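You operate a simulated robot arm through the tools that you are given. There is no shell and no other tool. Be economical: measure what you need, move in short steps, check, and stop when the job is done.

You run a simulated robot arm. Do the job below in one go: nothing can be reset, and whatever is moved stays where it is left.

TASK
Wind the sock up tight, band the roll and put the reel in the purple tray.
Fine: roller peg in before winding, back after; crank to its stop; fingers off the guide roller.

Only the result counts: the job must be done as asked and must still hold three seconds after the hand-in. Knocking over, shifting, dropping, spilling or breaking anything else fails it.

THE ROBOT
A 7-joint arm with a two-finger parallel gripper, fixed in place. Base frame: the origin is at the foot of the arm, x ahead of it, y to its left, z up. Units: mm, degrees, N and s.
Its first joint turns from -166.0 to 166.0 degrees. Payload 4.4 kg.
The tool frame sits at the grasp point between the pads (the TCP): z along the fingers, y along the line on which they close. The tips reach 23 mm beyond it. The gripper opens to 94 mm. The fingers are 38 mm wide and 10 mm thick; the gripper's body (54 by 96 mm) begins 39 mm behind the TCP.
Orientation is told as [roll, pitch, yaw] about the base's x, y, z axes, in that order, counted from this pose: with the fingers straight down and closing along the base's y, the tool's x points along the base's -x, its y along +y and its z along -z.

THE INTERFACE
- The arm moves only by the tool nudge_tool. Its argument "plan" is a list of rows, each a list of 7 numbers: the shift along the base's x, y, z in mm, then the turn, a rotation vector about the base's x, y, z in degrees, then the gripper command, from -1 (shut) to 1 (fully open), values between in proportion. In form: [[tx, ty, tz, wx, wy, wz, gripper], ...]. A call has 1 to 12 rows; each row shifts and turns the commanded pose from where the row before left it. Rows are played at 5 a second. More than 50 mm and 8.6 degrees between two rows, or a gripper value outside its range, and nothing of the call is played. Where a pose cannot be reached the arm comes as near as it can. A force on the tool above 90 N (or 10 N above the force at the start of the call, whichever is more), or a blocked arm, ends the call early, and 0.2 s more pass. The fingers move at their own pace (about 72 mm/s each) and stop on an object; they squeeze with about 33 N. The grip force told is the motor's: it shows also when the fingers shut on nothing. Time passes only in rows, and 0.2 s behind the last, so rows that do not move let the fingers close. It gives the time, the measured TCP pose, the force on the tool (base axes), the opening and the grip force at its end, in the units of the frame above (readings bear some noise), with the torque about the TCP (base axes, N m) and any sound that the robot's microphone picked up, and new pictures: "pictures" is both (left out), scene, wrist or none.
- Cameras (640 x 400 px; columns grow to the right, rows downward): "scene" is fixed at [220.1, -653.9, 1456.2]; the picture's right is [0.98, -0.21, 0.00], its down [-0.04, -0.19, -0.98] and it looks along [0.21, 0.96, -0.19] (base axes); focal length 356 px, centre (320, 200). "wrist" rides on the gripper at [86, 16, -74] in the tool frame; the picture's right is [-0.18, 0.98, 0.00], its down [-0.58, -0.11, -0.81] and it looks along [-0.79, -0.15, 0.59] (tool axes); focal length 243 px, centre (320, 200). There is no depth. A picture from a camera that has moved, and an enlarged one, comes with that camera's place and axes in the base frame and with its lens. The place of the scene camera against the robot may be out by one fixed shift of up to 12 mm in any direction.
- close_up(camera, box): a new picture of the part [left, top, right, bottom] of that camera's present view, enlarged. It takes no simulated time.
- hand_in(): hands the job in; it is judged then, once.

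Work in short steps. Places have to be worked out from the pictures, the camera data and where the tool is seen: move nearer, look again, correct. Check each grasp and each placing, and mend what went wrong. You have 120 turns and 200 pictures in all, those below and enlarged ones among them. Open the gripper and draw the arm clear of the work before you hand the job in, unless the task says otherwise; then end with one line.

The tools are called after "Emit:" as a command line: name --pt "numbers of a row" for each row, then --argument value for the rest, lists and objects as JSON in quotes. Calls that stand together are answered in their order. nudge_tool: Moves the arm, as the interface text tells. Its arguments: {"type":"object","properties":{"plan":{"type":"array","items":{"type":"array","items":{"type":"number"}}},"pictures":{"type":"string","enum":["both","scene","wrist","none"]}},"required":["plan"]} The other tools are called the same way: close_up (camera, box) takes an enlarged picture of a part of a camera's view; hand_in () hands the job in.

At the start:

```text
time_s: 0.0
eef_pos: [336.3, 557.7, 1228.9]
orientation: [0.0, 0.0, 0.0]
wrist_force: [-0.3, -1.1, 0.4]
torque: [0.01, 0.03, 0.05]
finger_gap: 94.2
grasp_force: 0.0
```

scene: 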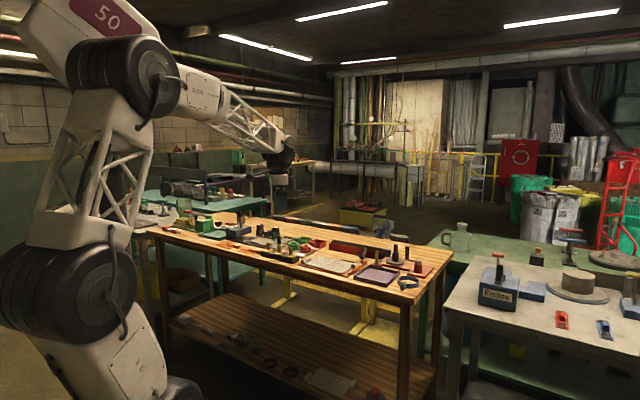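
wrist: 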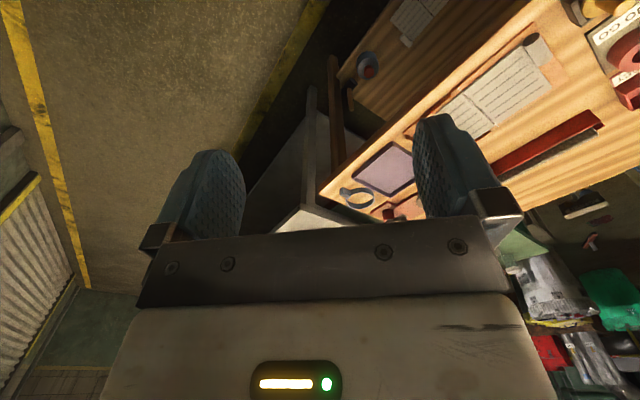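

I'll enlarge the bench parts of the scene view to find the machine, sock, band and tray.

Emit:
close_up --camera "scene" --box '[180, 200, 340, 300]'

Emit:
close_up --camera "scene" --box '[300, 220, 460, 320]'

Emit:
close_up --camera "wrist" --box '[320, 0, 640, 230]'

```text
4.00 times, centred on (260, 250) of scene
camera zoom: at [220.1, -653.9, 1456.2], right [0.98, -0.21, 0.0], down [-0.04, -0.19, -0.98], along [0.21, 0.96, -0.19], focal length 1423 px, centre (560, 0)
```

zoom: 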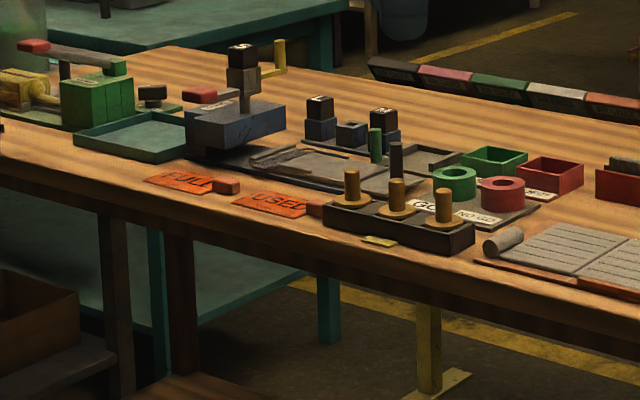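

```text
4.00 times, centred on (380, 270) of scene
camera zoom: at [220.1, -653.9, 1456.2], right [0.98, -0.21, 0.0], down [-0.04, -0.19, -0.98], along [0.21, 0.96, -0.19], focal length 1423 px, centre (80, -80)
```

zoom: 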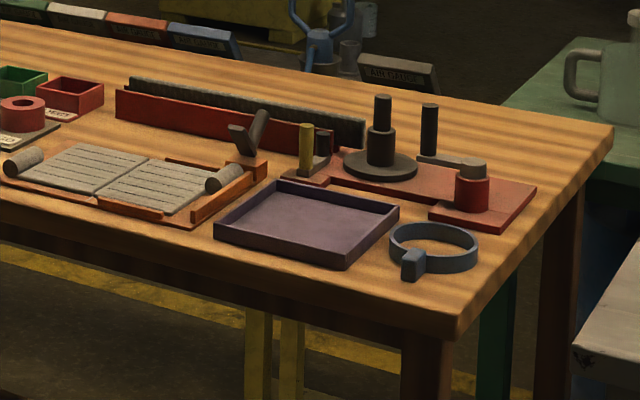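

```text
1.74 times, centred on (480, 115) of wrist
camera zoom: at [250.0, 573.1, 1302.9], right [0.18, 0.98, 0.0], down [0.58, -0.11, 0.81], along [0.79, -0.15, -0.59], focal length 422 px, centre (42, 348)
```

zoom: 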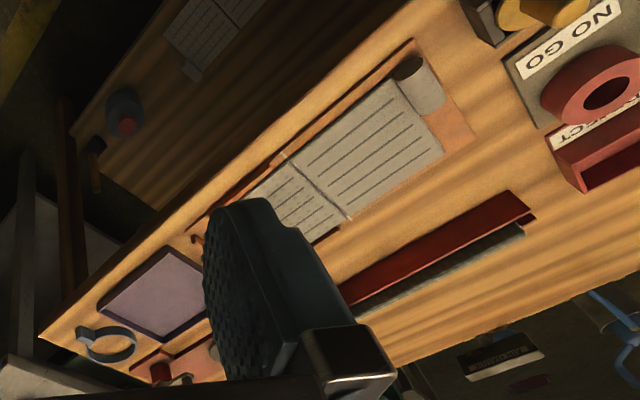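

The wooden bench has a purple tray near (745,655,850), a blue ring and a red fixture with a reel. I'll move toward it from above for a better look.

Emit:
nudge_tool --pt "40 0 -15 0 0 0 1" --pt "40 0 -15 0 0 0 1" --pt "40 0 -15 0 0 0 1" --pt "40 0 -15 0 0 0 1" --pt "40 0 -15 0 0 0 1"

```text
time_s: 1.2
eef_pos: [538.8, 557.0, 1153.6]
orientation: [0.0, 0.0, 0.0]
wrist_force: [0.0, -0.2, 0.6]
torque: [0.03, 0.03, 0.0]
finger_gap: 94.0
grasp_force: 0.1
camera wrist: at [451.3, 573.2, 1228.4], right [0.18, 0.98, 0.0], down [0.58, -0.11, 0.81], along [0.79, -0.15, -0.59], focal length 243 px, centre (320, 200)
```

scene: 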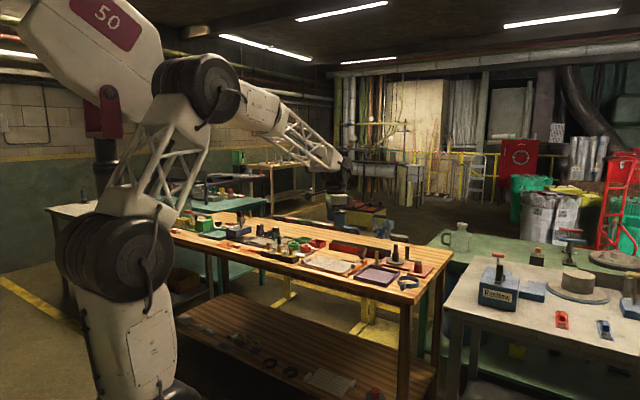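
wrist: 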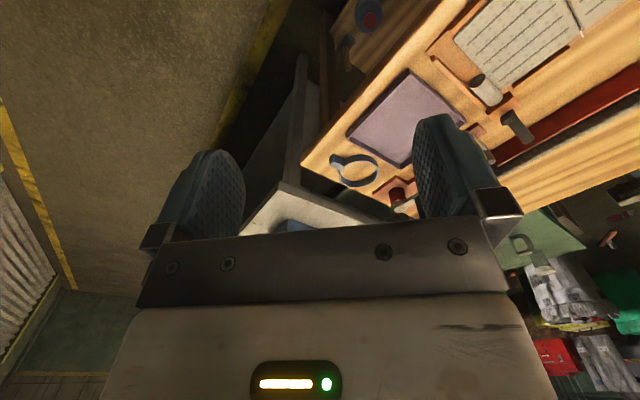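

The bench edge lies about 900 mm from the base, so most of it is barely reachable. I'll turn the wrist to look at the rest of the surroundings before assuming which fixture is mine.

Emit:
nudge_tool --pt "0 0 0 0 0 8.5 1" --pt "0 0 0 0 0 8.5 1" --pt "0 0 0 0 0 8.5 1" --pt "0 0 0 0 0 8.5 1" --pt "0 0 0 0 0 8.5 1" --pt "0 0 0 0 0 8.5 1" --pictures "wrist"

```text
time_s: 2.6
eef_pos: [535.9, 557.1, 1154.5]
orientation: [0.0, 0.0, 51.1]
wrist_force: [1.0, -0.3, 0.2]
torque: [0.0, -0.01, 0.05]
finger_gap: 94.1
grasp_force: 0.2
camera wrist: at [469.7, 500.1, 1228.0], right [-0.65, 0.76, 0.0], down [0.45, 0.38, 0.81], along [0.61, 0.52, -0.59], focal length 243 px, centre (320, 200)
```

wrist: 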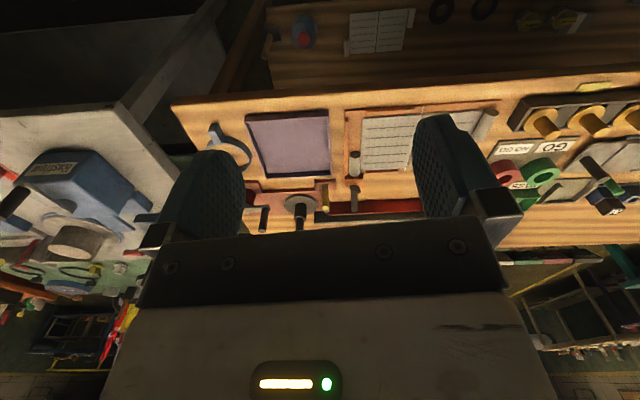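

Now the bench is seen squarely; I'll enlarge the red fixture, tray and ring.

Emit:
close_up --camera "wrist" --box '[180, 90, 420, 240]'

Emit:
close_up --camera "wrist" --box '[440, 70, 640, 250]'

Emit:
close_up --camera "scene" --box '[360, 230, 440, 300]'

Emit:
close_up --camera "scene" --box '[460, 220, 640, 350]'

```text
2.67 times, centred on (300, 165) of wrist
camera zoom: at [469.7, 500.1, 1228.0], right [-0.65, 0.76, 0.0], down [0.45, 0.38, 0.81], along [0.61, 0.52, -0.59], focal length 647 px, centre (373, 293)
```

zoom: 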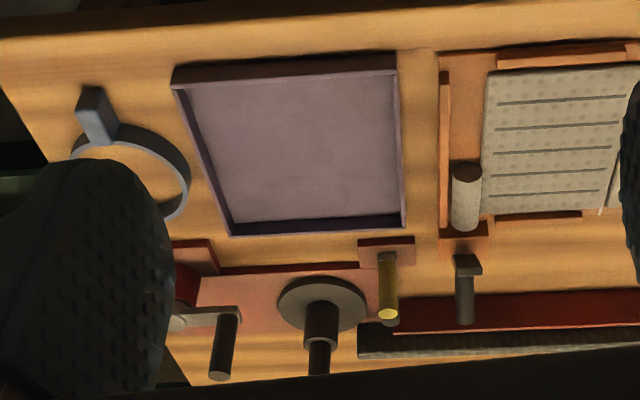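

```text
2.22 times, centred on (540, 160) of wrist
camera zoom: at [469.7, 500.1, 1228.0], right [-0.65, 0.76, 0.0], down [0.45, 0.38, 0.81], along [0.61, 0.52, -0.59], focal length 539 px, centre (-169, 289)
```

zoom: 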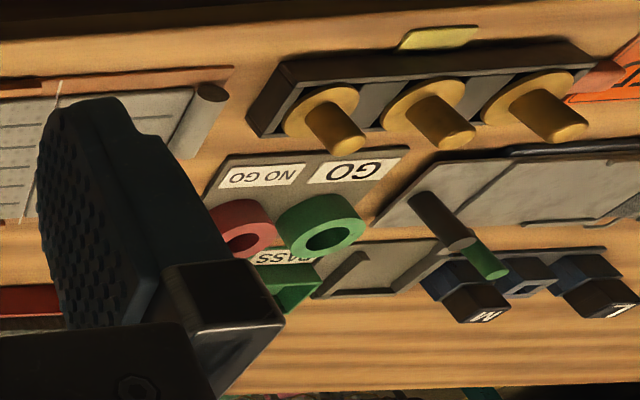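

```text
5.71 times, centred on (400, 265) of scene
camera zoom: at [220.1, -653.9, 1456.2], right [0.98, -0.21, 0.0], down [-0.04, -0.19, -0.98], along [0.21, 0.96, -0.19], focal length 2032 px, centre (-137, -171)
```

zoom: 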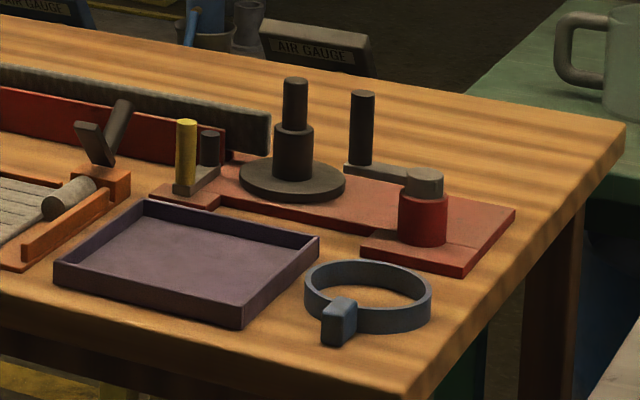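

```text
3.08 times, centred on (550, 285) of scene
camera zoom: at [220.1, -653.9, 1456.2], right [0.98, -0.21, 0.0], down [-0.04, -0.19, -0.98], along [0.21, 0.96, -0.19], focal length 1094 px, centre (-388, -62)
```

zoom: 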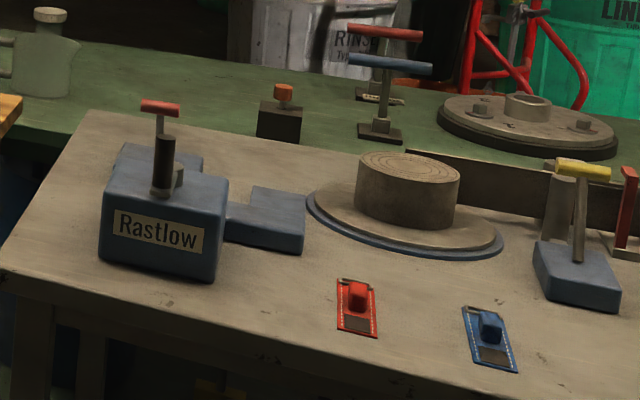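

The red fixture fits: yellow roller peg, reel on the spindle, sock in the red trough, black crank handle, and the blue ring as band. I'll test reach over it, staying high.

Emit:
nudge_tool --pt "37 22 0 0 0 0 1" --pt "37 22 0 0 0 0 1" --pt "37 22 -5 0 0 0 1" --pt "37 22 -10 0 0 0 1" --pt "37 22 -10 0 0 0 1" --pt "0 0 0 0 0 0 1"

```text
time_s: 4.0
eef_pos: [720.7, 668.2, 1130.5]
orientation: [0.0, 0.1, 51.0]
wrist_force: [-0.2, 0.0, 0.5]
torque: [0.04, -0.04, -0.02]
finger_gap: 93.9
grasp_force: 0.1
camera wrist: at [654.5, 610.8, 1204.9], right [-0.65, 0.76, 0.0], down [0.45, 0.38, 0.81], along [0.61, 0.52, -0.59], focal length 243 px, centre (320, 200)
```

scene: 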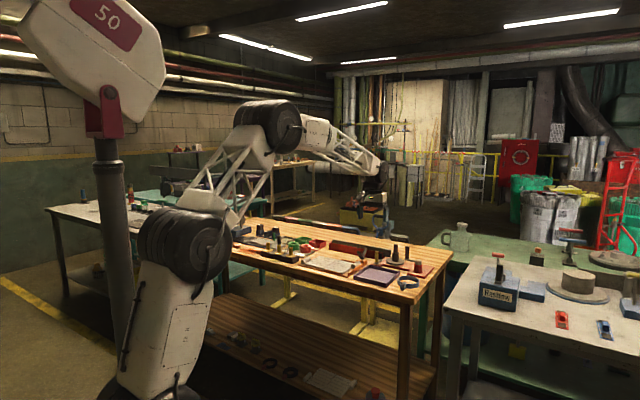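
wrist: 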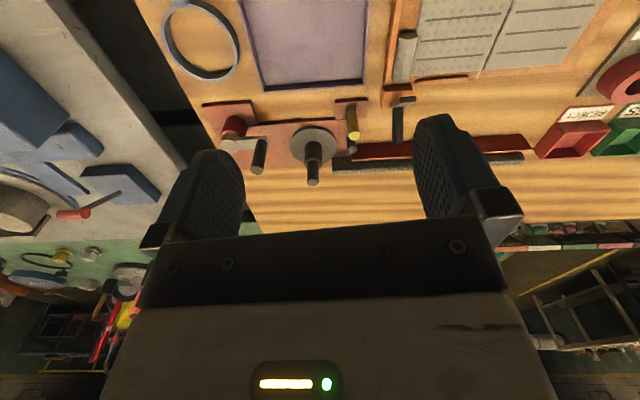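

Reached 983 mm easily; zoom in on the fixture from here, then probe further.

Emit:
close_up --camera "wrist" --box '[190, 80, 430, 230]'

Emit:
nudge_tool --pt "25 17 0 0 0 0 1" --pt "25 17 -10 0 0 0 1" --pt "25 17 -10 0 0 0 1" --pt "25 17 -10 0 0 0 1" --pt "0 0 0 0 0 0 1" --pictures "both"

```text
2.67 times, centred on (310, 155) of wrist
camera zoom: at [654.5, 610.8, 1204.9], right [-0.65, 0.76, 0.0], down [0.45, 0.38, 0.81], along [0.61, 0.52, -0.59], focal length 647 px, centre (347, 320)
```

zoom: 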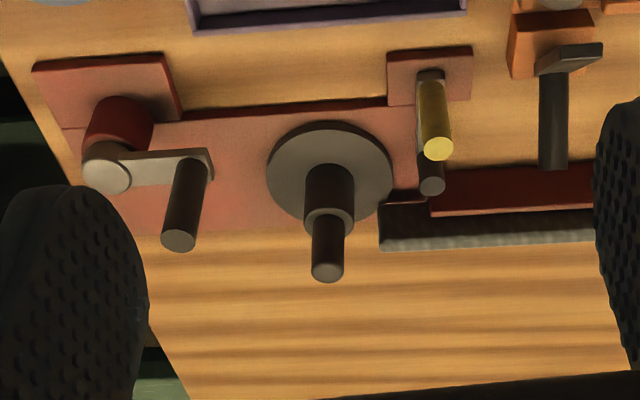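

```text
time_s: 5.2
eef_pos: [820.8, 734.5, 1098.8]
orientation: [0.1, 0.0, 51.0]
wrist_force: [0.2, 1.1, 0.2]
torque: [0.04, 0.01, 0.01]
finger_gap: 94.1
grasp_force: 0.0
camera wrist: at [753.5, 677.6, 1173.4], right [-0.65, 0.76, 0.0], down [0.45, 0.38, 0.81], along [0.61, 0.52, -0.59], focal length 243 px, centre (320, 200)
```

scene: 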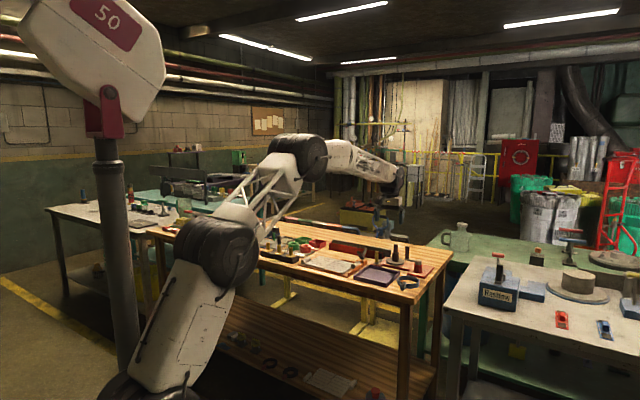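
wrist: 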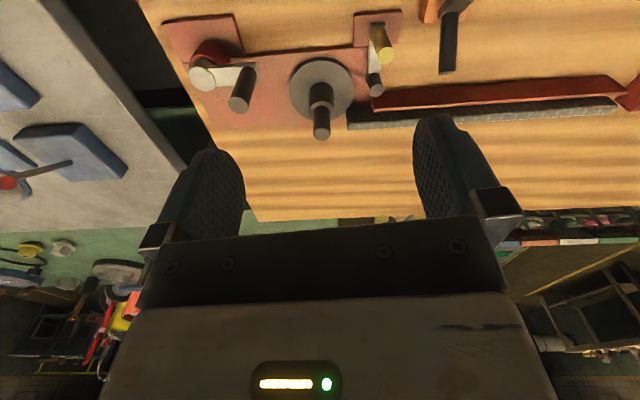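

Reach is fine here too. Enlarge the fixture again for the geometry.

Emit:
close_up --camera "wrist" --box '[150, 0, 470, 200]'

```text
2.00 times, centred on (310, 100) of wrist
camera zoom: at [753.5, 677.6, 1173.4], right [-0.65, 0.76, 0.0], down [0.45, 0.38, 0.81], along [0.61, 0.52, -0.59], focal length 485 px, centre (340, 400)
```

zoom: 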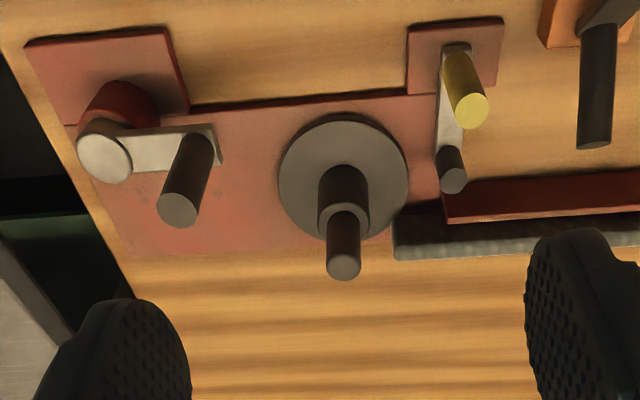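

Geometry so far: reel ≈(876,785), yellow peg ≈(786,784, top 948), roller ≈(823,821). I need a closer look at the peg's slide/slot, so I back the arm off and lower.

Emit:
nudge_tool --pt "-40 -10 -10 0 0 0 1" --pt "-40 -10 -10 0 0 0 1" --pt "-40 -5 -20 0 0 0 1" --pt "-30 0 -20 0 0 0 1" --pt "0 0 -20 0 0 0 1" --pt "0 0 0 0 0 0 1" --pictures "wrist"

```text
time_s: 6.6
eef_pos: [670.0, 712.8, 1014.8]
orientation: [0.1, -0.1, 51.0]
wrist_force: [1.0, 0.0, -0.8]
torque: [0.03, -0.01, 0.04]
finger_gap: 93.8
grasp_force: 0.0
camera wrist: at [602.0, 655.3, 1090.2], right [-0.65, 0.76, 0.0], down [0.45, 0.38, 0.81], along [0.61, 0.52, -0.59], focal length 243 px, centre (320, 200)
```

wrist: 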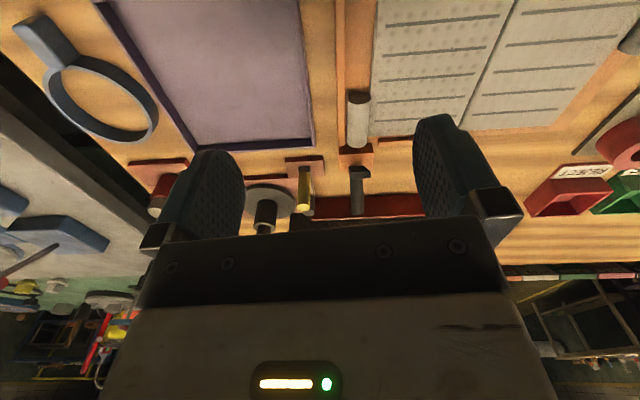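

Emit:
close_up --camera "wrist" --box '[230, 140, 390, 240]'

Emit:
close_up --camera "scene" --box '[370, 235, 434, 275]'

```text
4.00 times, centred on (310, 190) of wrist
camera zoom: at [602.0, 655.3, 1090.2], right [-0.65, 0.76, 0.0], down [0.45, 0.38, 0.81], along [0.61, 0.52, -0.59], focal length 970 px, centre (360, 240)
```

zoom: 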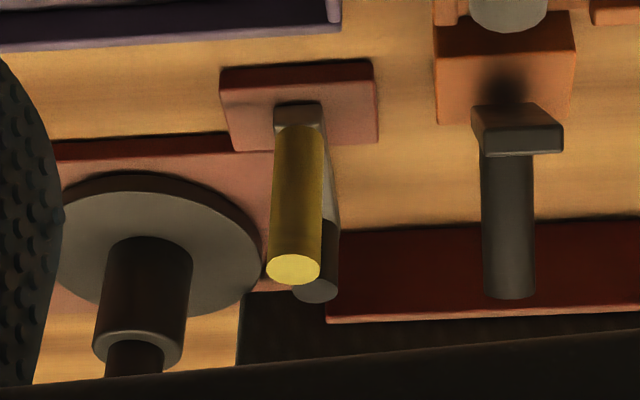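

```text
10.00 times, centred on (402, 255) of scene
camera zoom: at [220.1, -653.9, 1456.2], right [0.98, -0.21, 0.0], down [-0.04, -0.19, -0.98], along [0.21, 0.96, -0.19], focal length 3557 px, centre (-500, -350)
```

zoom: 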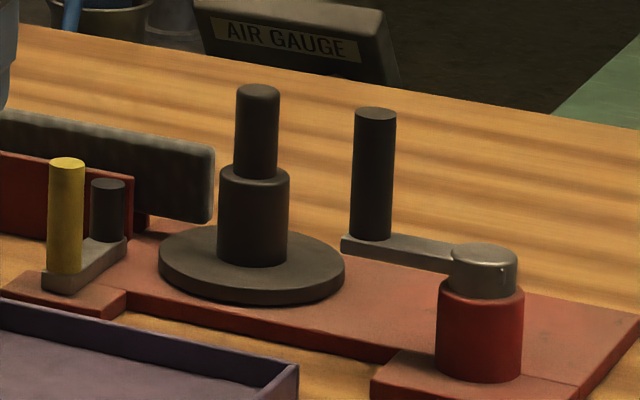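

The peg rides on an arm sitting on a small plate, with the roller at its far end; the fixture's axes lie at about 45°. I'll close to about 40 mm, align yaw to 45° and hover over the yellow peg to verify its position.

Emit:
nudge_tool --pt "39 24 0 0 0 -3 -0.15" --pt "39 24 0 0 0 -3 -0.15" --pt "38 23 0 0 0 0 -0.15" --pt "0 0 -10 0 0 0 -0.15" --pt "0 0 0 0 0 0 -0.15" --pictures "both"

Emit:
close_up --camera "wrist" --box '[220, 60, 420, 220]'

Emit:
close_up --camera "scene" --box '[360, 205, 440, 265]'

```text
time_s: 7.8
eef_pos: [787.3, 783.1, 1007.6]
orientation: [-0.1, 0.0, 45.0]
wrist_force: [0.7, 0.1, 0.1]
torque: [0.04, 0.01, 0.04]
finger_gap: 40.0
grasp_force: 0.0
camera wrist: at [715.8, 733.0, 1081.8], right [-0.56, 0.83, 0.0], down [0.49, 0.33, 0.81], along [0.67, 0.46, -0.59], focal length 243 px, centre (320, 200)
```

scene: 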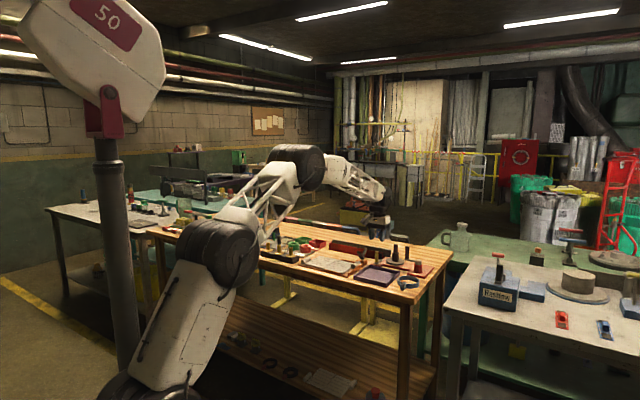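
wrist: 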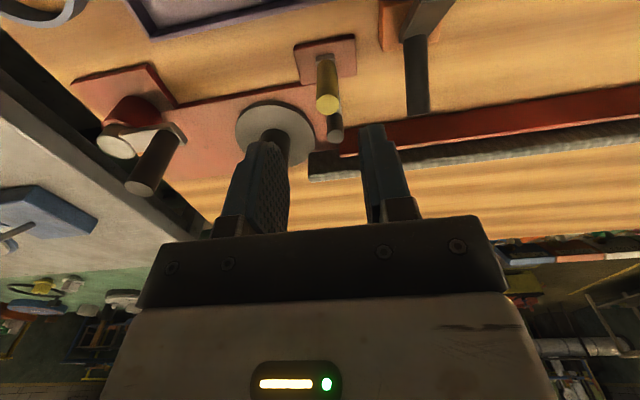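

```text
2.50 times, centred on (320, 140) of wrist
camera zoom: at [715.8, 733.0, 1081.8], right [-0.56, 0.83, 0.0], down [0.49, 0.33, 0.81], along [0.67, 0.46, -0.59], focal length 606 px, centre (320, 350)
```

zoom: 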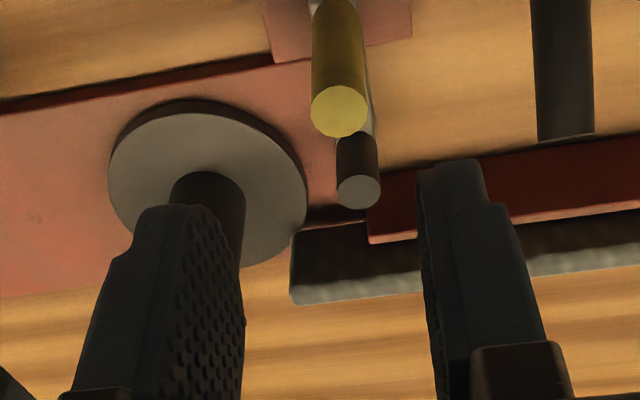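

```text
6.67 times, centred on (400, 235) of scene
camera zoom: at [220.1, -653.9, 1456.2], right [0.98, -0.21, 0.0], down [-0.04, -0.19, -0.98], along [0.21, 0.96, -0.19], focal length 2371 px, centre (-213, -33)
```

zoom: 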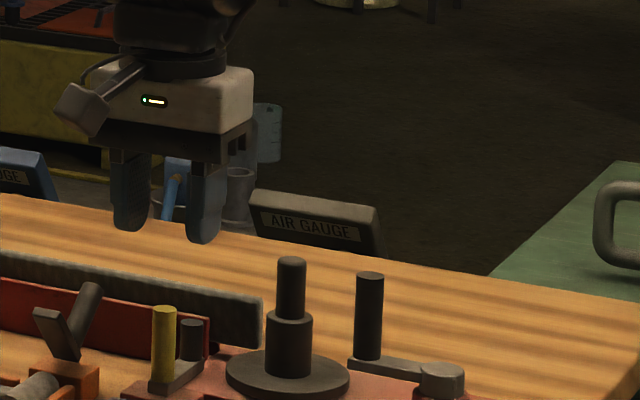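

Peg appears ~4 mm off along the closing axis; correct by (-3,+3) and descend to z≈936, then look before closing.

Emit:
nudge_tool --pt "-3 3 -20 0 0 0 -0.15" --pt "0 0 -20 0 0 0 -0.15" --pt "0 0 -16 0 0 0 -0.15" --pt "0 0 -15 0 0 0 -0.15" --pt "0 0 0 0 0 0 -0.15" --pictures "wrist"

Emit:
close_up --camera "scene" --box '[360, 215, 424, 270]'

```text
time_s: 9.0
eef_pos: [783.6, 786.4, 937.1]
orientation: [0.1, 0.1, 45.0]
wrist_force: [0.1, 0.7, -0.1]
torque: [-0.01, -0.05, 0.01]
finger_gap: 40.0
grasp_force: 0.1
camera wrist: at [711.0, 735.3, 1011.4], right [-0.56, 0.83, 0.0], down [0.49, 0.33, 0.81], along [0.67, 0.46, -0.59], focal length 243 px, centre (320, 200)
```

wrist: 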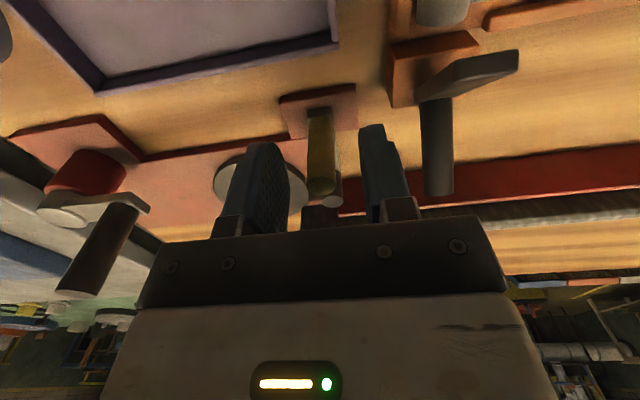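

```text
7.27 times, centred on (392, 242) of scene
camera zoom: at [220.1, -653.9, 1456.2], right [0.98, -0.21, 0.0], down [-0.04, -0.19, -0.98], along [0.21, 0.96, -0.19], focal length 2587 px, centre (-204, -109)
```

zoom: 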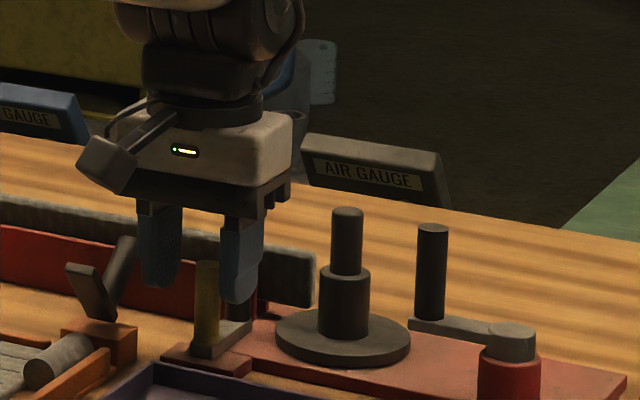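

The peg stands between the fingers. Close on it.

Emit:
nudge_tool --pt "0 0 0 0 0 0 -0.4" --pt "0 0 0 0 0 0 -0.7" --pt "0 0 0 0 0 0 -1" --pt "0 0 0 0 0 0 -1" --pictures "wrist"

```text
time_s: 10.0
eef_pos: [784.0, 785.3, 937.4]
orientation: [0.0, -0.1, 45.0]
wrist_force: [16.5, -15.5, -0.7]
torque: [-0.31, -0.29, -0.28]
finger_gap: 15.0
grasp_force: 44.6
camera wrist: at [711.9, 734.4, 1011.4], right [-0.56, 0.83, 0.0], down [0.49, 0.33, 0.81], along [0.67, 0.45, -0.59], focal length 243 px, centre (320, 200)
```

wrist: 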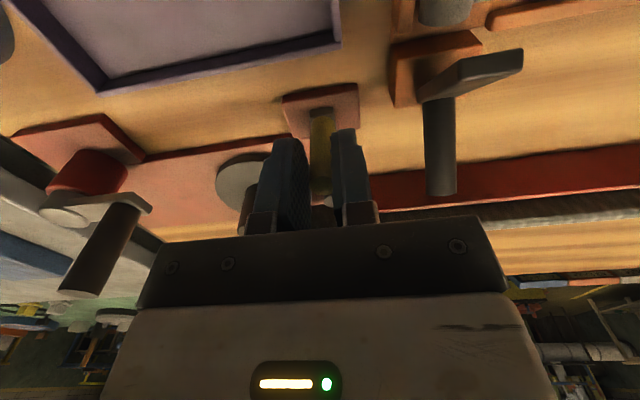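

Gripped at 15 mm; a 22 N side load along L shows the peg doesn't yield that way (my centring was slightly off). Relieve it and probe along +N (0.707,0.707).

Emit:
nudge_tool --pt "1.5 -1.5 0 0 0 0 -1" --pt "0 0 0 0 0 0 -1" --pictures "none"

Emit:
nudge_tool --pt "2 2 0 0 0 0 -1" --pt "2 2 0 0 0 0 -1" --pt "0 0 0 0 0 0 -1" --pictures "none"

```text
time_s: 10.6
eef_pos: [783.9, 784.6, 936.3]
orientation: [0.0, 0.0, 45.0]
wrist_force: [8.8, 1.0, -5.1]
torque: [0.1, -0.27, -0.04]
finger_gap: 15.2
grasp_force: 44.8
```

```text
time_s: 11.4
eef_pos: [788.4, 787.5, 937.0]
orientation: [0.0, 0.0, 44.9]
wrist_force: [-5.5, 5.8, -3.9]
torque: [0.02, 0.21, 0.08]
finger_gap: 14.9
grasp_force: 44.9
```

It slides freely along +N. Continue in small steps and watch for the stop.

Emit:
nudge_tool --pt "2 2.5 0 0 0 0 -1" --pt "2 2 0 0 0 0 -1" --pt "2 2 0 0 0 0 -1" --pt "0 0 0 0 0 0 -1" --pictures "wrist"

Emit:
close_up --camera "scene" --box '[360, 225, 424, 270]'

```text
time_s: 12.4
eef_pos: [793.6, 794.5, 937.8]
orientation: [0.0, 0.0, 45.1]
wrist_force: [-27.7, 28.9, -8.6]
torque: [0.39, 0.67, 0.43]
finger_gap: 15.0
grasp_force: 44.8
camera wrist: at [722.4, 744.3, 1011.5], right [-0.57, 0.82, 0.0], down [0.49, 0.33, 0.81], along [0.66, 0.46, -0.59], focal length 243 px, centre (320, 200)
```

wrist: 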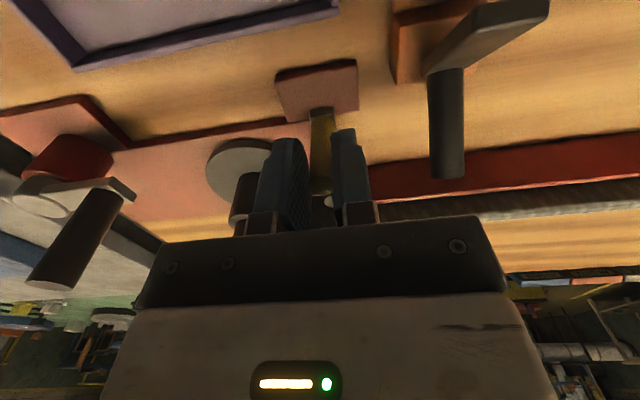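

```text
8.89 times, centred on (392, 248) of scene
camera zoom: at [220.1, -653.9, 1456.2], right [0.98, -0.21, 0.0], down [-0.04, -0.19, -0.98], along [0.21, 0.96, -0.19], focal length 3161 px, centre (-320, -222)
```

zoom: 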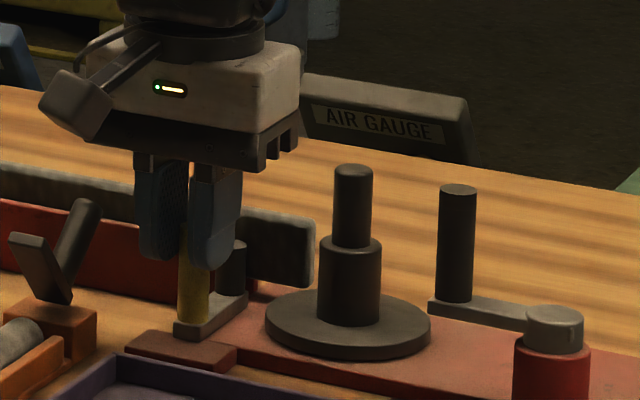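

The arm slides inward, but load builds along −L, so the slide direction leans beyond 45°. Relieve sideways and re-measure.

Emit:
nudge_tool --pt "-2 2 0 0 0 0 -1" --pt "0 0 0 0 0 0 -1" --pictures "none"

```text
time_s: 13.0
eef_pos: [794.4, 794.1, 936.3]
orientation: [-0.1, 0.1, 44.9]
wrist_force: [-9.8, 11.7, -9.9]
torque: [0.13, 0.25, 0.2]
finger_gap: 15.1
grasp_force: 45.7
```

Emit:
nudge_tool --pt "0.5 3.5 0 0 0 0 -1" --pt "1 3.3 0 0 0 0 -1" --pt "0 0 0 0 0 0 -1" --pictures "wrist"

Emit:
close_up --camera "scene" --box '[360, 225, 424, 270]'

```text
time_s: 13.8
eef_pos: [797.8, 797.9, 936.2]
orientation: [-0.1, 0.1, 44.9]
wrist_force: [27.3, -43.9, -6.9]
torque: [-0.94, -0.39, -0.58]
finger_gap: 15.1
grasp_force: 44.9
camera wrist: at [724.9, 747.9, 1011.5], right [-0.56, 0.83, 0.0], down [0.49, 0.33, 0.81], along [0.67, 0.45, -0.59], focal length 243 px, centre (320, 200)
```

wrist: 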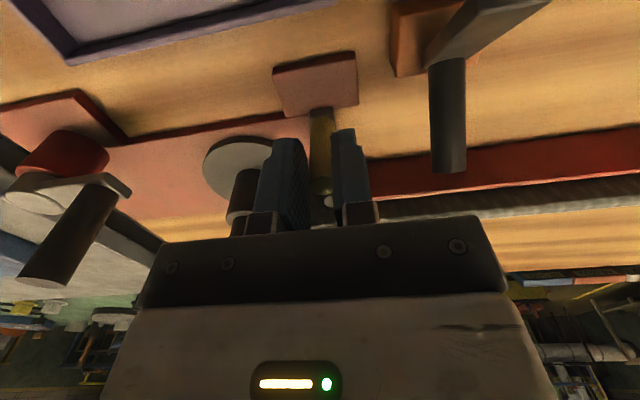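

```text
8.89 times, centred on (392, 248) of scene
camera zoom: at [220.1, -653.9, 1456.2], right [0.98, -0.21, 0.0], down [-0.04, -0.19, -0.98], along [0.21, 0.96, -0.19], focal length 3161 px, centre (-320, -222)
```

zoom: 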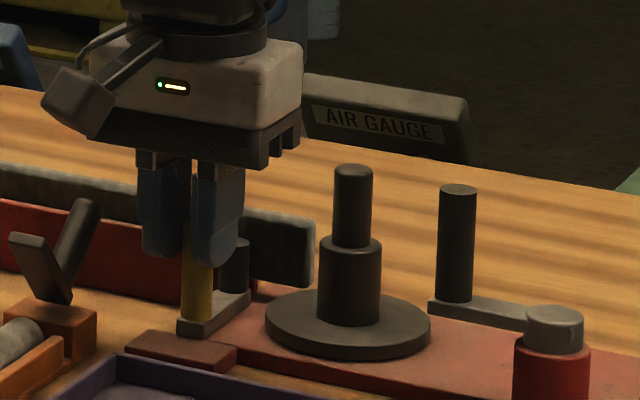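

Emit:
nudge_tool --pt "3.5 -3.5 0 0 0 0 -1" --pt "0 0 0 0 0 0 -1" --pictures "none"

Emit:
nudge_tool --pt "1.5 1.5 0 0 0 0 -1" --pt "1.5 1.5 0 0 0 0 -1" --pt "0 0 0 0 0 0 -1" --pictures "none"

```text
time_s: 14.4
eef_pos: [797.6, 797.6, 937.6]
orientation: [0.0, 0.2, 45.0]
wrist_force: [11.5, -28.2, -13.4]
torque: [-0.62, -0.05, -0.3]
finger_gap: 14.8
grasp_force: 44.9
```

```text
time_s: 15.2
eef_pos: [800.0, 801.6, 937.3]
orientation: [0.1, 0.0, 45.0]
wrist_force: [-6.8, -45.4, -0.7]
torque: [-1.01, 0.27, -0.29]
finger_gap: 15.2
grasp_force: 44.7
```

N resistance rose to −37 N; push a little more to see whether this is the stop.

Emit:
nudge_tool --pt "2.5 0.5 0 0 0 0 -1" --pt "1.5 1 0 0 0 0 -1" --pt "0 0 0 0 0 0 -1" --pictures "wrist"

Emit:
close_up --camera "scene" --box '[360, 225, 424, 270]'

```text
time_s: 16.0
eef_pos: [804.7, 804.5, 937.7]
orientation: [0.0, -0.1, 45.1]
wrist_force: [-29.6, -22.2, -1.6]
torque: [-0.5, 0.68, 0.02]
finger_gap: 15.0
grasp_force: 45.3
camera wrist: at [731.5, 753.6, 1012.1], right [-0.57, 0.82, 0.0], down [0.49, 0.33, 0.81], along [0.66, 0.46, -0.59], focal length 243 px, centre (320, 200)
```

wrist: 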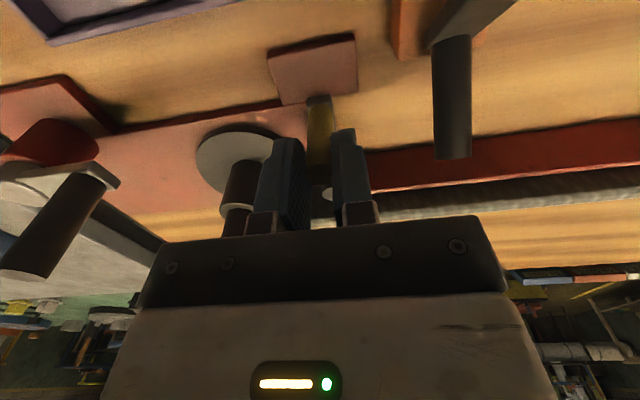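

```text
8.89 times, centred on (392, 248) of scene
camera zoom: at [220.1, -653.9, 1456.2], right [0.98, -0.21, 0.0], down [-0.04, -0.19, -0.98], along [0.21, 0.96, -0.19], focal length 3161 px, centre (-320, -222)
```

zoom: 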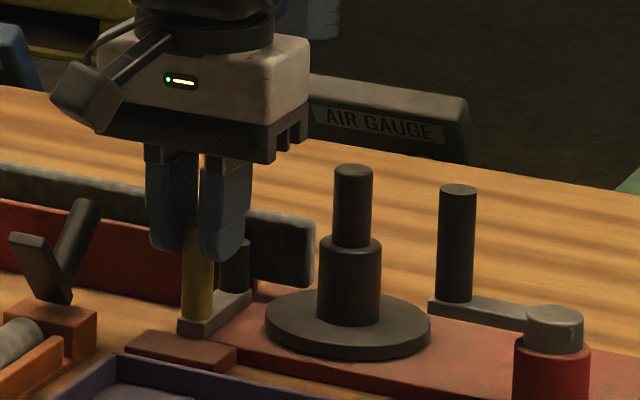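

In the scene views the peg base no longer moves: the fingers only slid along the peg, so the roller is at its inner stop. Release and rise.

Emit:
nudge_tool --pt "0 0 0 0 0 0 -0.6" --pt "0 0 0 0 0 0 -0.25" --pt "0 0 0 0 0 0 -0.25" --pt "0 0 25 0 0 0 -0.25" --pt "0 0 35 0 0 0 -0.25" --pt "0 0 35 0 0 0 -0.25" --pictures "wrist"

Emit:
close_up --camera "scene" --box '[360, 225, 424, 270]'

Emit:
close_up --camera "wrist" --box '[180, 60, 420, 210]'

```text
time_s: 17.4
eef_pos: [808.2, 801.9, 1032.5]
orientation: [0.0, 0.0, 45.0]
wrist_force: [0.1, 0.2, -1.2]
torque: [-0.02, 0.01, -0.01]
finger_gap: 35.3
grasp_force: 0.0
camera wrist: at [735.2, 752.1, 1106.4], right [-0.56, 0.83, 0.0], down [0.49, 0.34, 0.81], along [0.66, 0.45, -0.59], focal length 243 px, centre (320, 200)
```

wrist: 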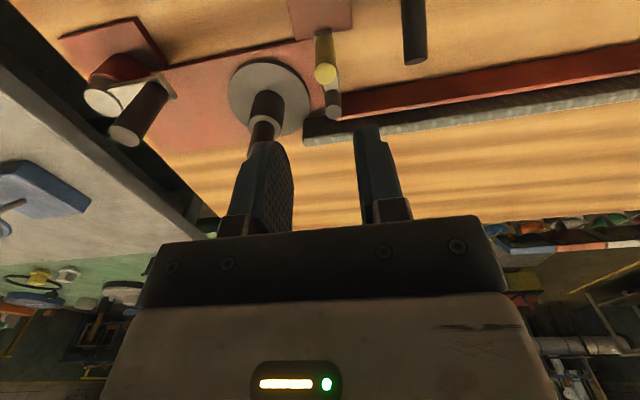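

```text
8.89 times, centred on (392, 248) of scene
camera zoom: at [220.1, -653.9, 1456.2], right [0.98, -0.21, 0.0], down [-0.04, -0.19, -0.98], along [0.21, 0.96, -0.19], focal length 3161 px, centre (-320, -222)
```

zoom: 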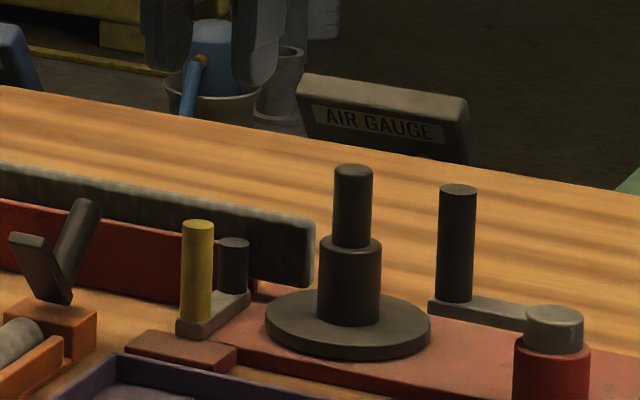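

```text
2.67 times, centred on (300, 135) of wrist
camera zoom: at [735.2, 752.1, 1106.4], right [-0.56, 0.83, 0.0], down [0.49, 0.34, 0.81], along [0.66, 0.45, -0.59], focal length 647 px, centre (373, 373)
```

zoom: 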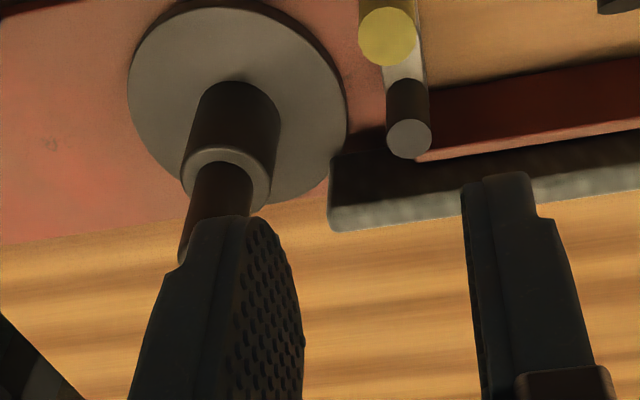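

Roller is in and stays. Now hover over the crank handle at about (897,703).

Emit:
nudge_tool --pt "30 -33 0 0 0 0 -0.15" --pt "30 -33 0 0 0 0 -0.15" --pt "29 -33 0 0 0 0 -0.15" --pt "0 0 -10 0 0 0 -0.15" --pt "0 0 0 0 0 0 -0.15" --pictures "wrist"

Emit:
close_up --camera "wrist" --box '[200, 60, 440, 210]'

```text
time_s: 18.6
eef_pos: [895.8, 703.9, 1024.6]
orientation: [0.0, 0.0, 45.1]
wrist_force: [-0.4, -0.3, 0.3]
torque: [0.02, 0.05, -0.03]
finger_gap: 40.0
grasp_force: 0.1
camera wrist: at [824.1, 653.5, 1098.5], right [-0.56, 0.83, 0.0], down [0.49, 0.33, 0.81], along [0.67, 0.46, -0.59], focal length 243 px, centre (320, 200)
```

wrist: 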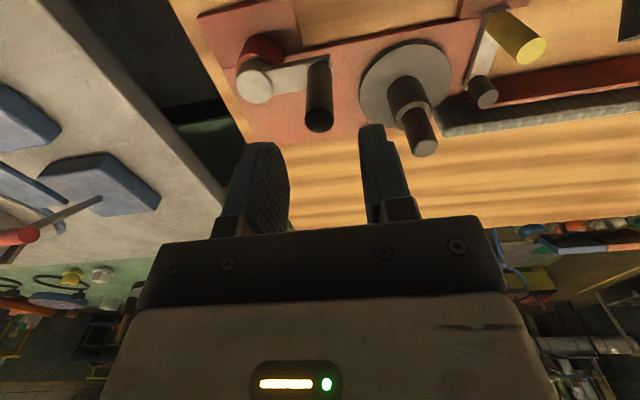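

```text
2.67 times, centred on (320, 135) of wrist
camera zoom: at [824.1, 653.5, 1098.5], right [-0.56, 0.83, 0.0], down [0.49, 0.33, 0.81], along [0.67, 0.46, -0.59], focal length 647 px, centre (320, 373)
```

zoom: 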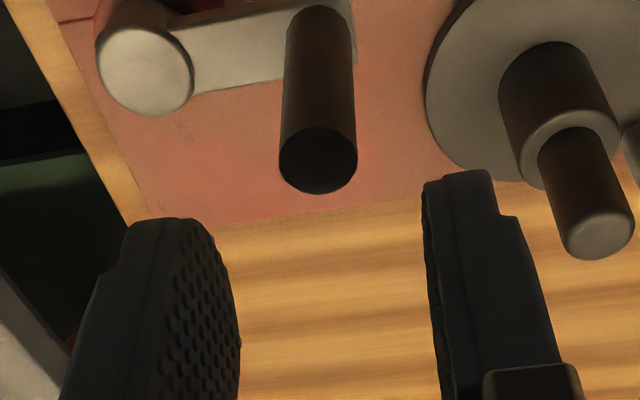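

Well aligned. Pivot ≈(930,668), handle ≈(899,704). Descend and grip the handle at z≈952.

Emit:
nudge_tool --pt "3 0 -20 0 0 0 -0.15" --pt "0 0 -20 0 0 0 -0.15" --pt "0 0 -20 0 0 0 -0.15" --pt "0 0 -12 0 0 0 -0.15" --pt "0 0 0 0 0 0 -0.5" --pt "0 0 0 0 0 0 -1" --pt "0 0 0 0 0 0 -1" --pictures "wrist"

```text
time_s: 20.2
eef_pos: [898.8, 703.5, 951.2]
orientation: [0.0, 0.0, 45.0]
wrist_force: [-15.9, 15.3, 2.1]
torque: [0.12, -0.2, -0.09]
finger_gap: 17.8
grasp_force: 45.2
camera wrist: at [826.1, 654.5, 1025.6], right [-0.57, 0.82, 0.0], down [0.49, 0.33, 0.81], along [0.66, 0.46, -0.59], focal length 243 px, centre (320, 200)
```

wrist: 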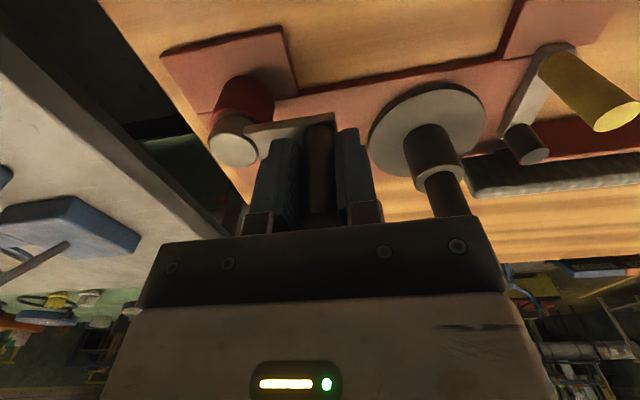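

Grip OK at 17.8 mm. Relieve side load and probe the crank direction with a small +N (clockwise) move.

Emit:
nudge_tool --pt "-1.5 1.5 0 0 0 0 -1" --pt "2 2 0 0 0 0 -1" --pt "2 2 0 0 0 0 -1" --pt "0 0 0 0 0 0 -1" --pictures "none"

```text
time_s: 21.2
eef_pos: [902.9, 708.3, 950.3]
orientation: [-0.1, 0.0, 44.9]
wrist_force: [16.0, -26.7, -1.9]
torque: [0.23, -0.09, -0.21]
finger_gap: 17.8
grasp_force: 45.4
```

The crank turns clockwise with little resistance. Continue along the arc in ~8° steps.

Emit:
nudge_tool --pt "6.5 2.6 0 0 0 0 -1" --pt "6.1 2.9 0 0 0 0 -1" --pt "6.5 2.0 0 0 0 0 -1" --pt "0 0 0 0 0 0 -1" --pictures "wrist"

Emit:
close_up --camera "scene" --box '[360, 225, 440, 275]'

```text
time_s: 22.2
eef_pos: [918.2, 717.1, 951.0]
orientation: [0.0, -0.1, 45.0]
wrist_force: [0.2, -18.6, 6.1]
torque: [-0.49, 0.5, -0.21]
finger_gap: 18.2
grasp_force: 44.7
camera wrist: at [846.0, 667.8, 1025.5], right [-0.57, 0.82, 0.0], down [0.49, 0.33, 0.81], along [0.67, 0.46, -0.59], focal length 243 px, centre (320, 200)
```

wrist: 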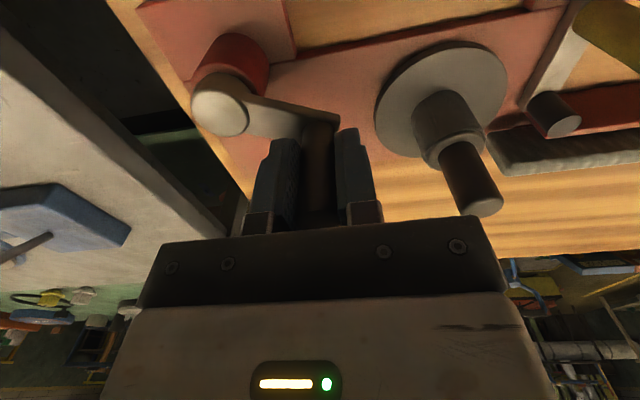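

```text
8.00 times, centred on (400, 250) of scene
camera zoom: at [220.1, -653.9, 1456.2], right [0.98, -0.21, 0.0], down [-0.04, -0.19, -0.98], along [0.21, 0.96, -0.19], focal length 2845 px, centre (-320, -200)
```

zoom: 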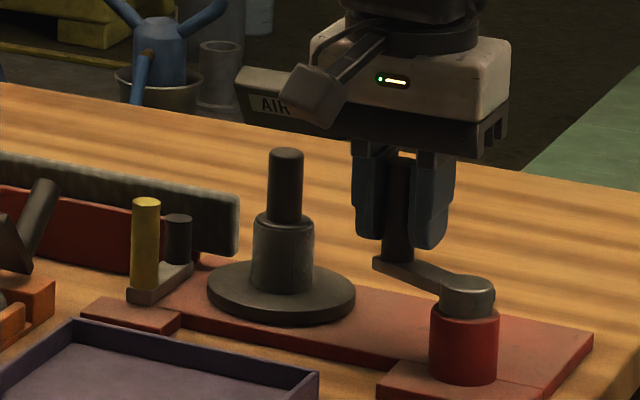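

Works: the crank is turning and the core seems to gain sock. Continue along the arc with a refined pivot (~933,671, r 48).

Emit:
nudge_tool --pt "6 0.4 0 0 0 0 -1" --pt "6.7 0.6 0 0 0 0 -1" --pt "6.6 -0.4 0 0 0 0 -1" --pt "6.6 -1.2 0 0 0 0 -1" --pt "0 0 0 0 0 0 -1" --pictures "none"

```text
time_s: 23.4
eef_pos: [945.7, 717.0, 951.4]
orientation: [0.0, 0.0, 45.1]
wrist_force: [8.8, 44.2, -1.3]
torque: [0.1, -0.04, -0.13]
finger_gap: 17.5
grasp_force: 45.2
```

Emit:
nudge_tool --pt "6.2 0.8 0 0 0 0 -1" --pt "6 -3 0 0 0 0 -1" --pt "5.5 -3.9 0 0 0 0 -1" --pt "5 -4.6 0 0 0 0 -1" --pt "0 0 0 0 0 0 -1" --pictures "wrist"

Emit:
close_up --camera "scene" --box '[360, 225, 440, 275]'

```text
time_s: 24.6
eef_pos: [969.8, 707.1, 951.8]
orientation: [0.1, -0.1, 45.0]
wrist_force: [6.8, 15.2, 7.7]
torque: [0.35, -0.3, -0.2]
finger_gap: 17.7
grasp_force: 44.8
camera wrist: at [896.5, 656.8, 1025.2], right [-0.57, 0.82, 0.0], down [0.49, 0.33, 0.81], along [0.67, 0.46, -0.59], focal length 243 px, centre (320, 200)
```

wrist: 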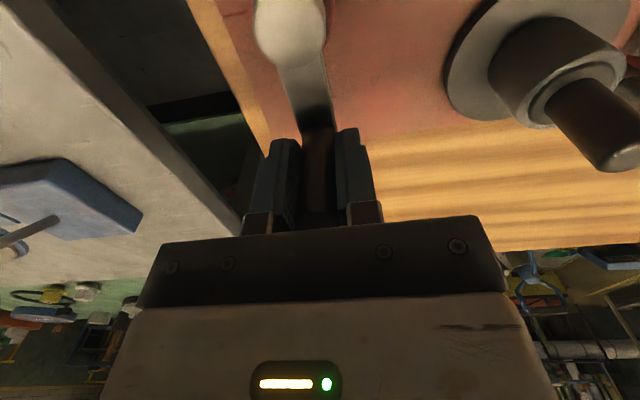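

```text
8.00 times, centred on (400, 250) of scene
camera zoom: at [220.1, -653.9, 1456.2], right [0.98, -0.21, 0.0], down [-0.04, -0.19, -0.98], along [0.21, 0.96, -0.19], focal length 2845 px, centre (-320, -200)
```

zoom: 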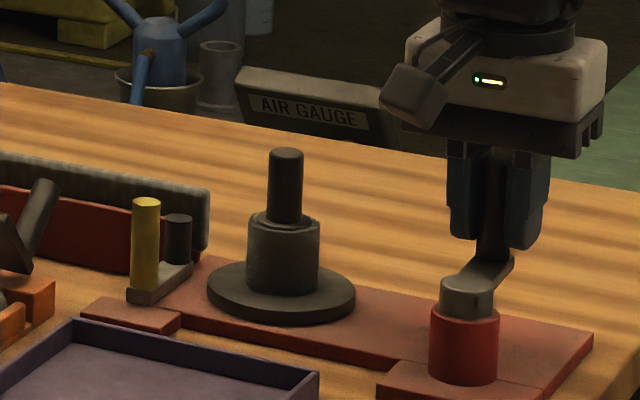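

The sock is feeding in and the roll grows. Continue around.

Emit:
nudge_tool --pt "4.7 -4 0 0 0 0 -1" --pt "3.9 -5.7 0 0 0 0 -1" --pt "3 -6.3 0 0 0 0 -1" --pt "2.1 -6.5 0 0 0 0 -1" --pt "0 0 0 0 0 0 -1" --pictures "none"

```text
time_s: 25.8
eef_pos: [980.9, 682.7, 949.4]
orientation: [0.0, 0.0, 45.1]
wrist_force: [-1.3, 6.3, -1.7]
torque: [0.1, -0.09, -0.31]
finger_gap: 17.7
grasp_force: 45.2
```

Emit:
nudge_tool --pt "1.5 -6.8 0 0 0 0 -1" --pt "0.3 -6.8 0 0 0 0 -1" --pt "-0.7 -6.8 0 0 0 0 -1" --pt "-1.7 -6.6 0 0 0 0 -1" --pt "-2.6 -6.4 0 0 0 0 -1" --pt "0 0 0 0 0 0 -1" --pictures "none"

```text
time_s: 27.2
eef_pos: [979.4, 649.9, 950.0]
orientation: [0.0, -0.1, 45.0]
wrist_force: [-1.7, 7.0, 7.5]
torque: [0.41, -0.35, -0.33]
finger_gap: 17.9
grasp_force: 45.3
```

Emit:
nudge_tool --pt "-3.4 -5.2 0 0 0 0 -1" --pt "-4.1 -5.4 0 0 0 0 -1" --pt "-4.9 -4.9 0 0 0 0 -1" --pt "-5.4 -4.1 0 0 0 0 -1" --pt "-6 -3.3 0 0 0 0 -1" --pt "0 0 0 0 0 0 -1" --pictures "scene"

Emit:
close_up --camera "scene" --box '[360, 225, 440, 275]'

```text
time_s: 28.6
eef_pos: [957.1, 623.3, 949.4]
orientation: [-0.1, 0.0, 44.8]
wrist_force: [44.0, -63.0, 6.0]
torque: [-0.06, 0.35, -0.52]
finger_gap: 17.8
grasp_force: 45.0
```

scene: 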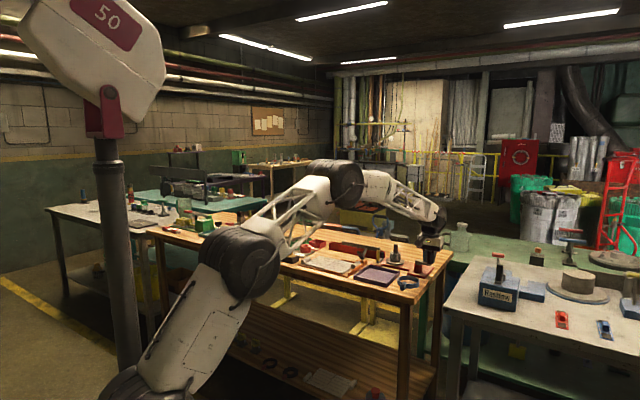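

```text
8.00 times, centred on (400, 250) of scene
camera zoom: at [220.1, -653.9, 1456.2], right [0.98, -0.21, 0.0], down [-0.04, -0.19, -0.98], along [0.21, 0.96, -0.19], focal length 2845 px, centre (-320, -200)
```

zoom: 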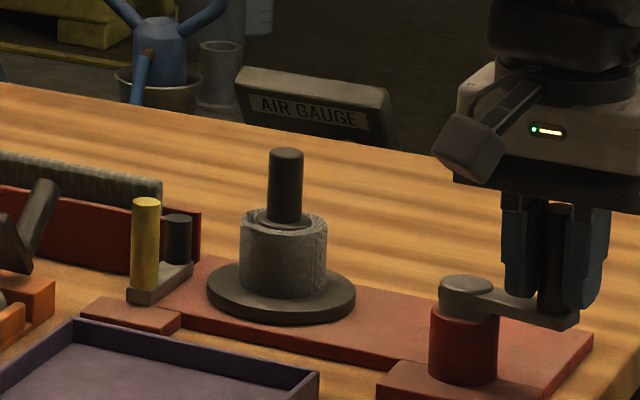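

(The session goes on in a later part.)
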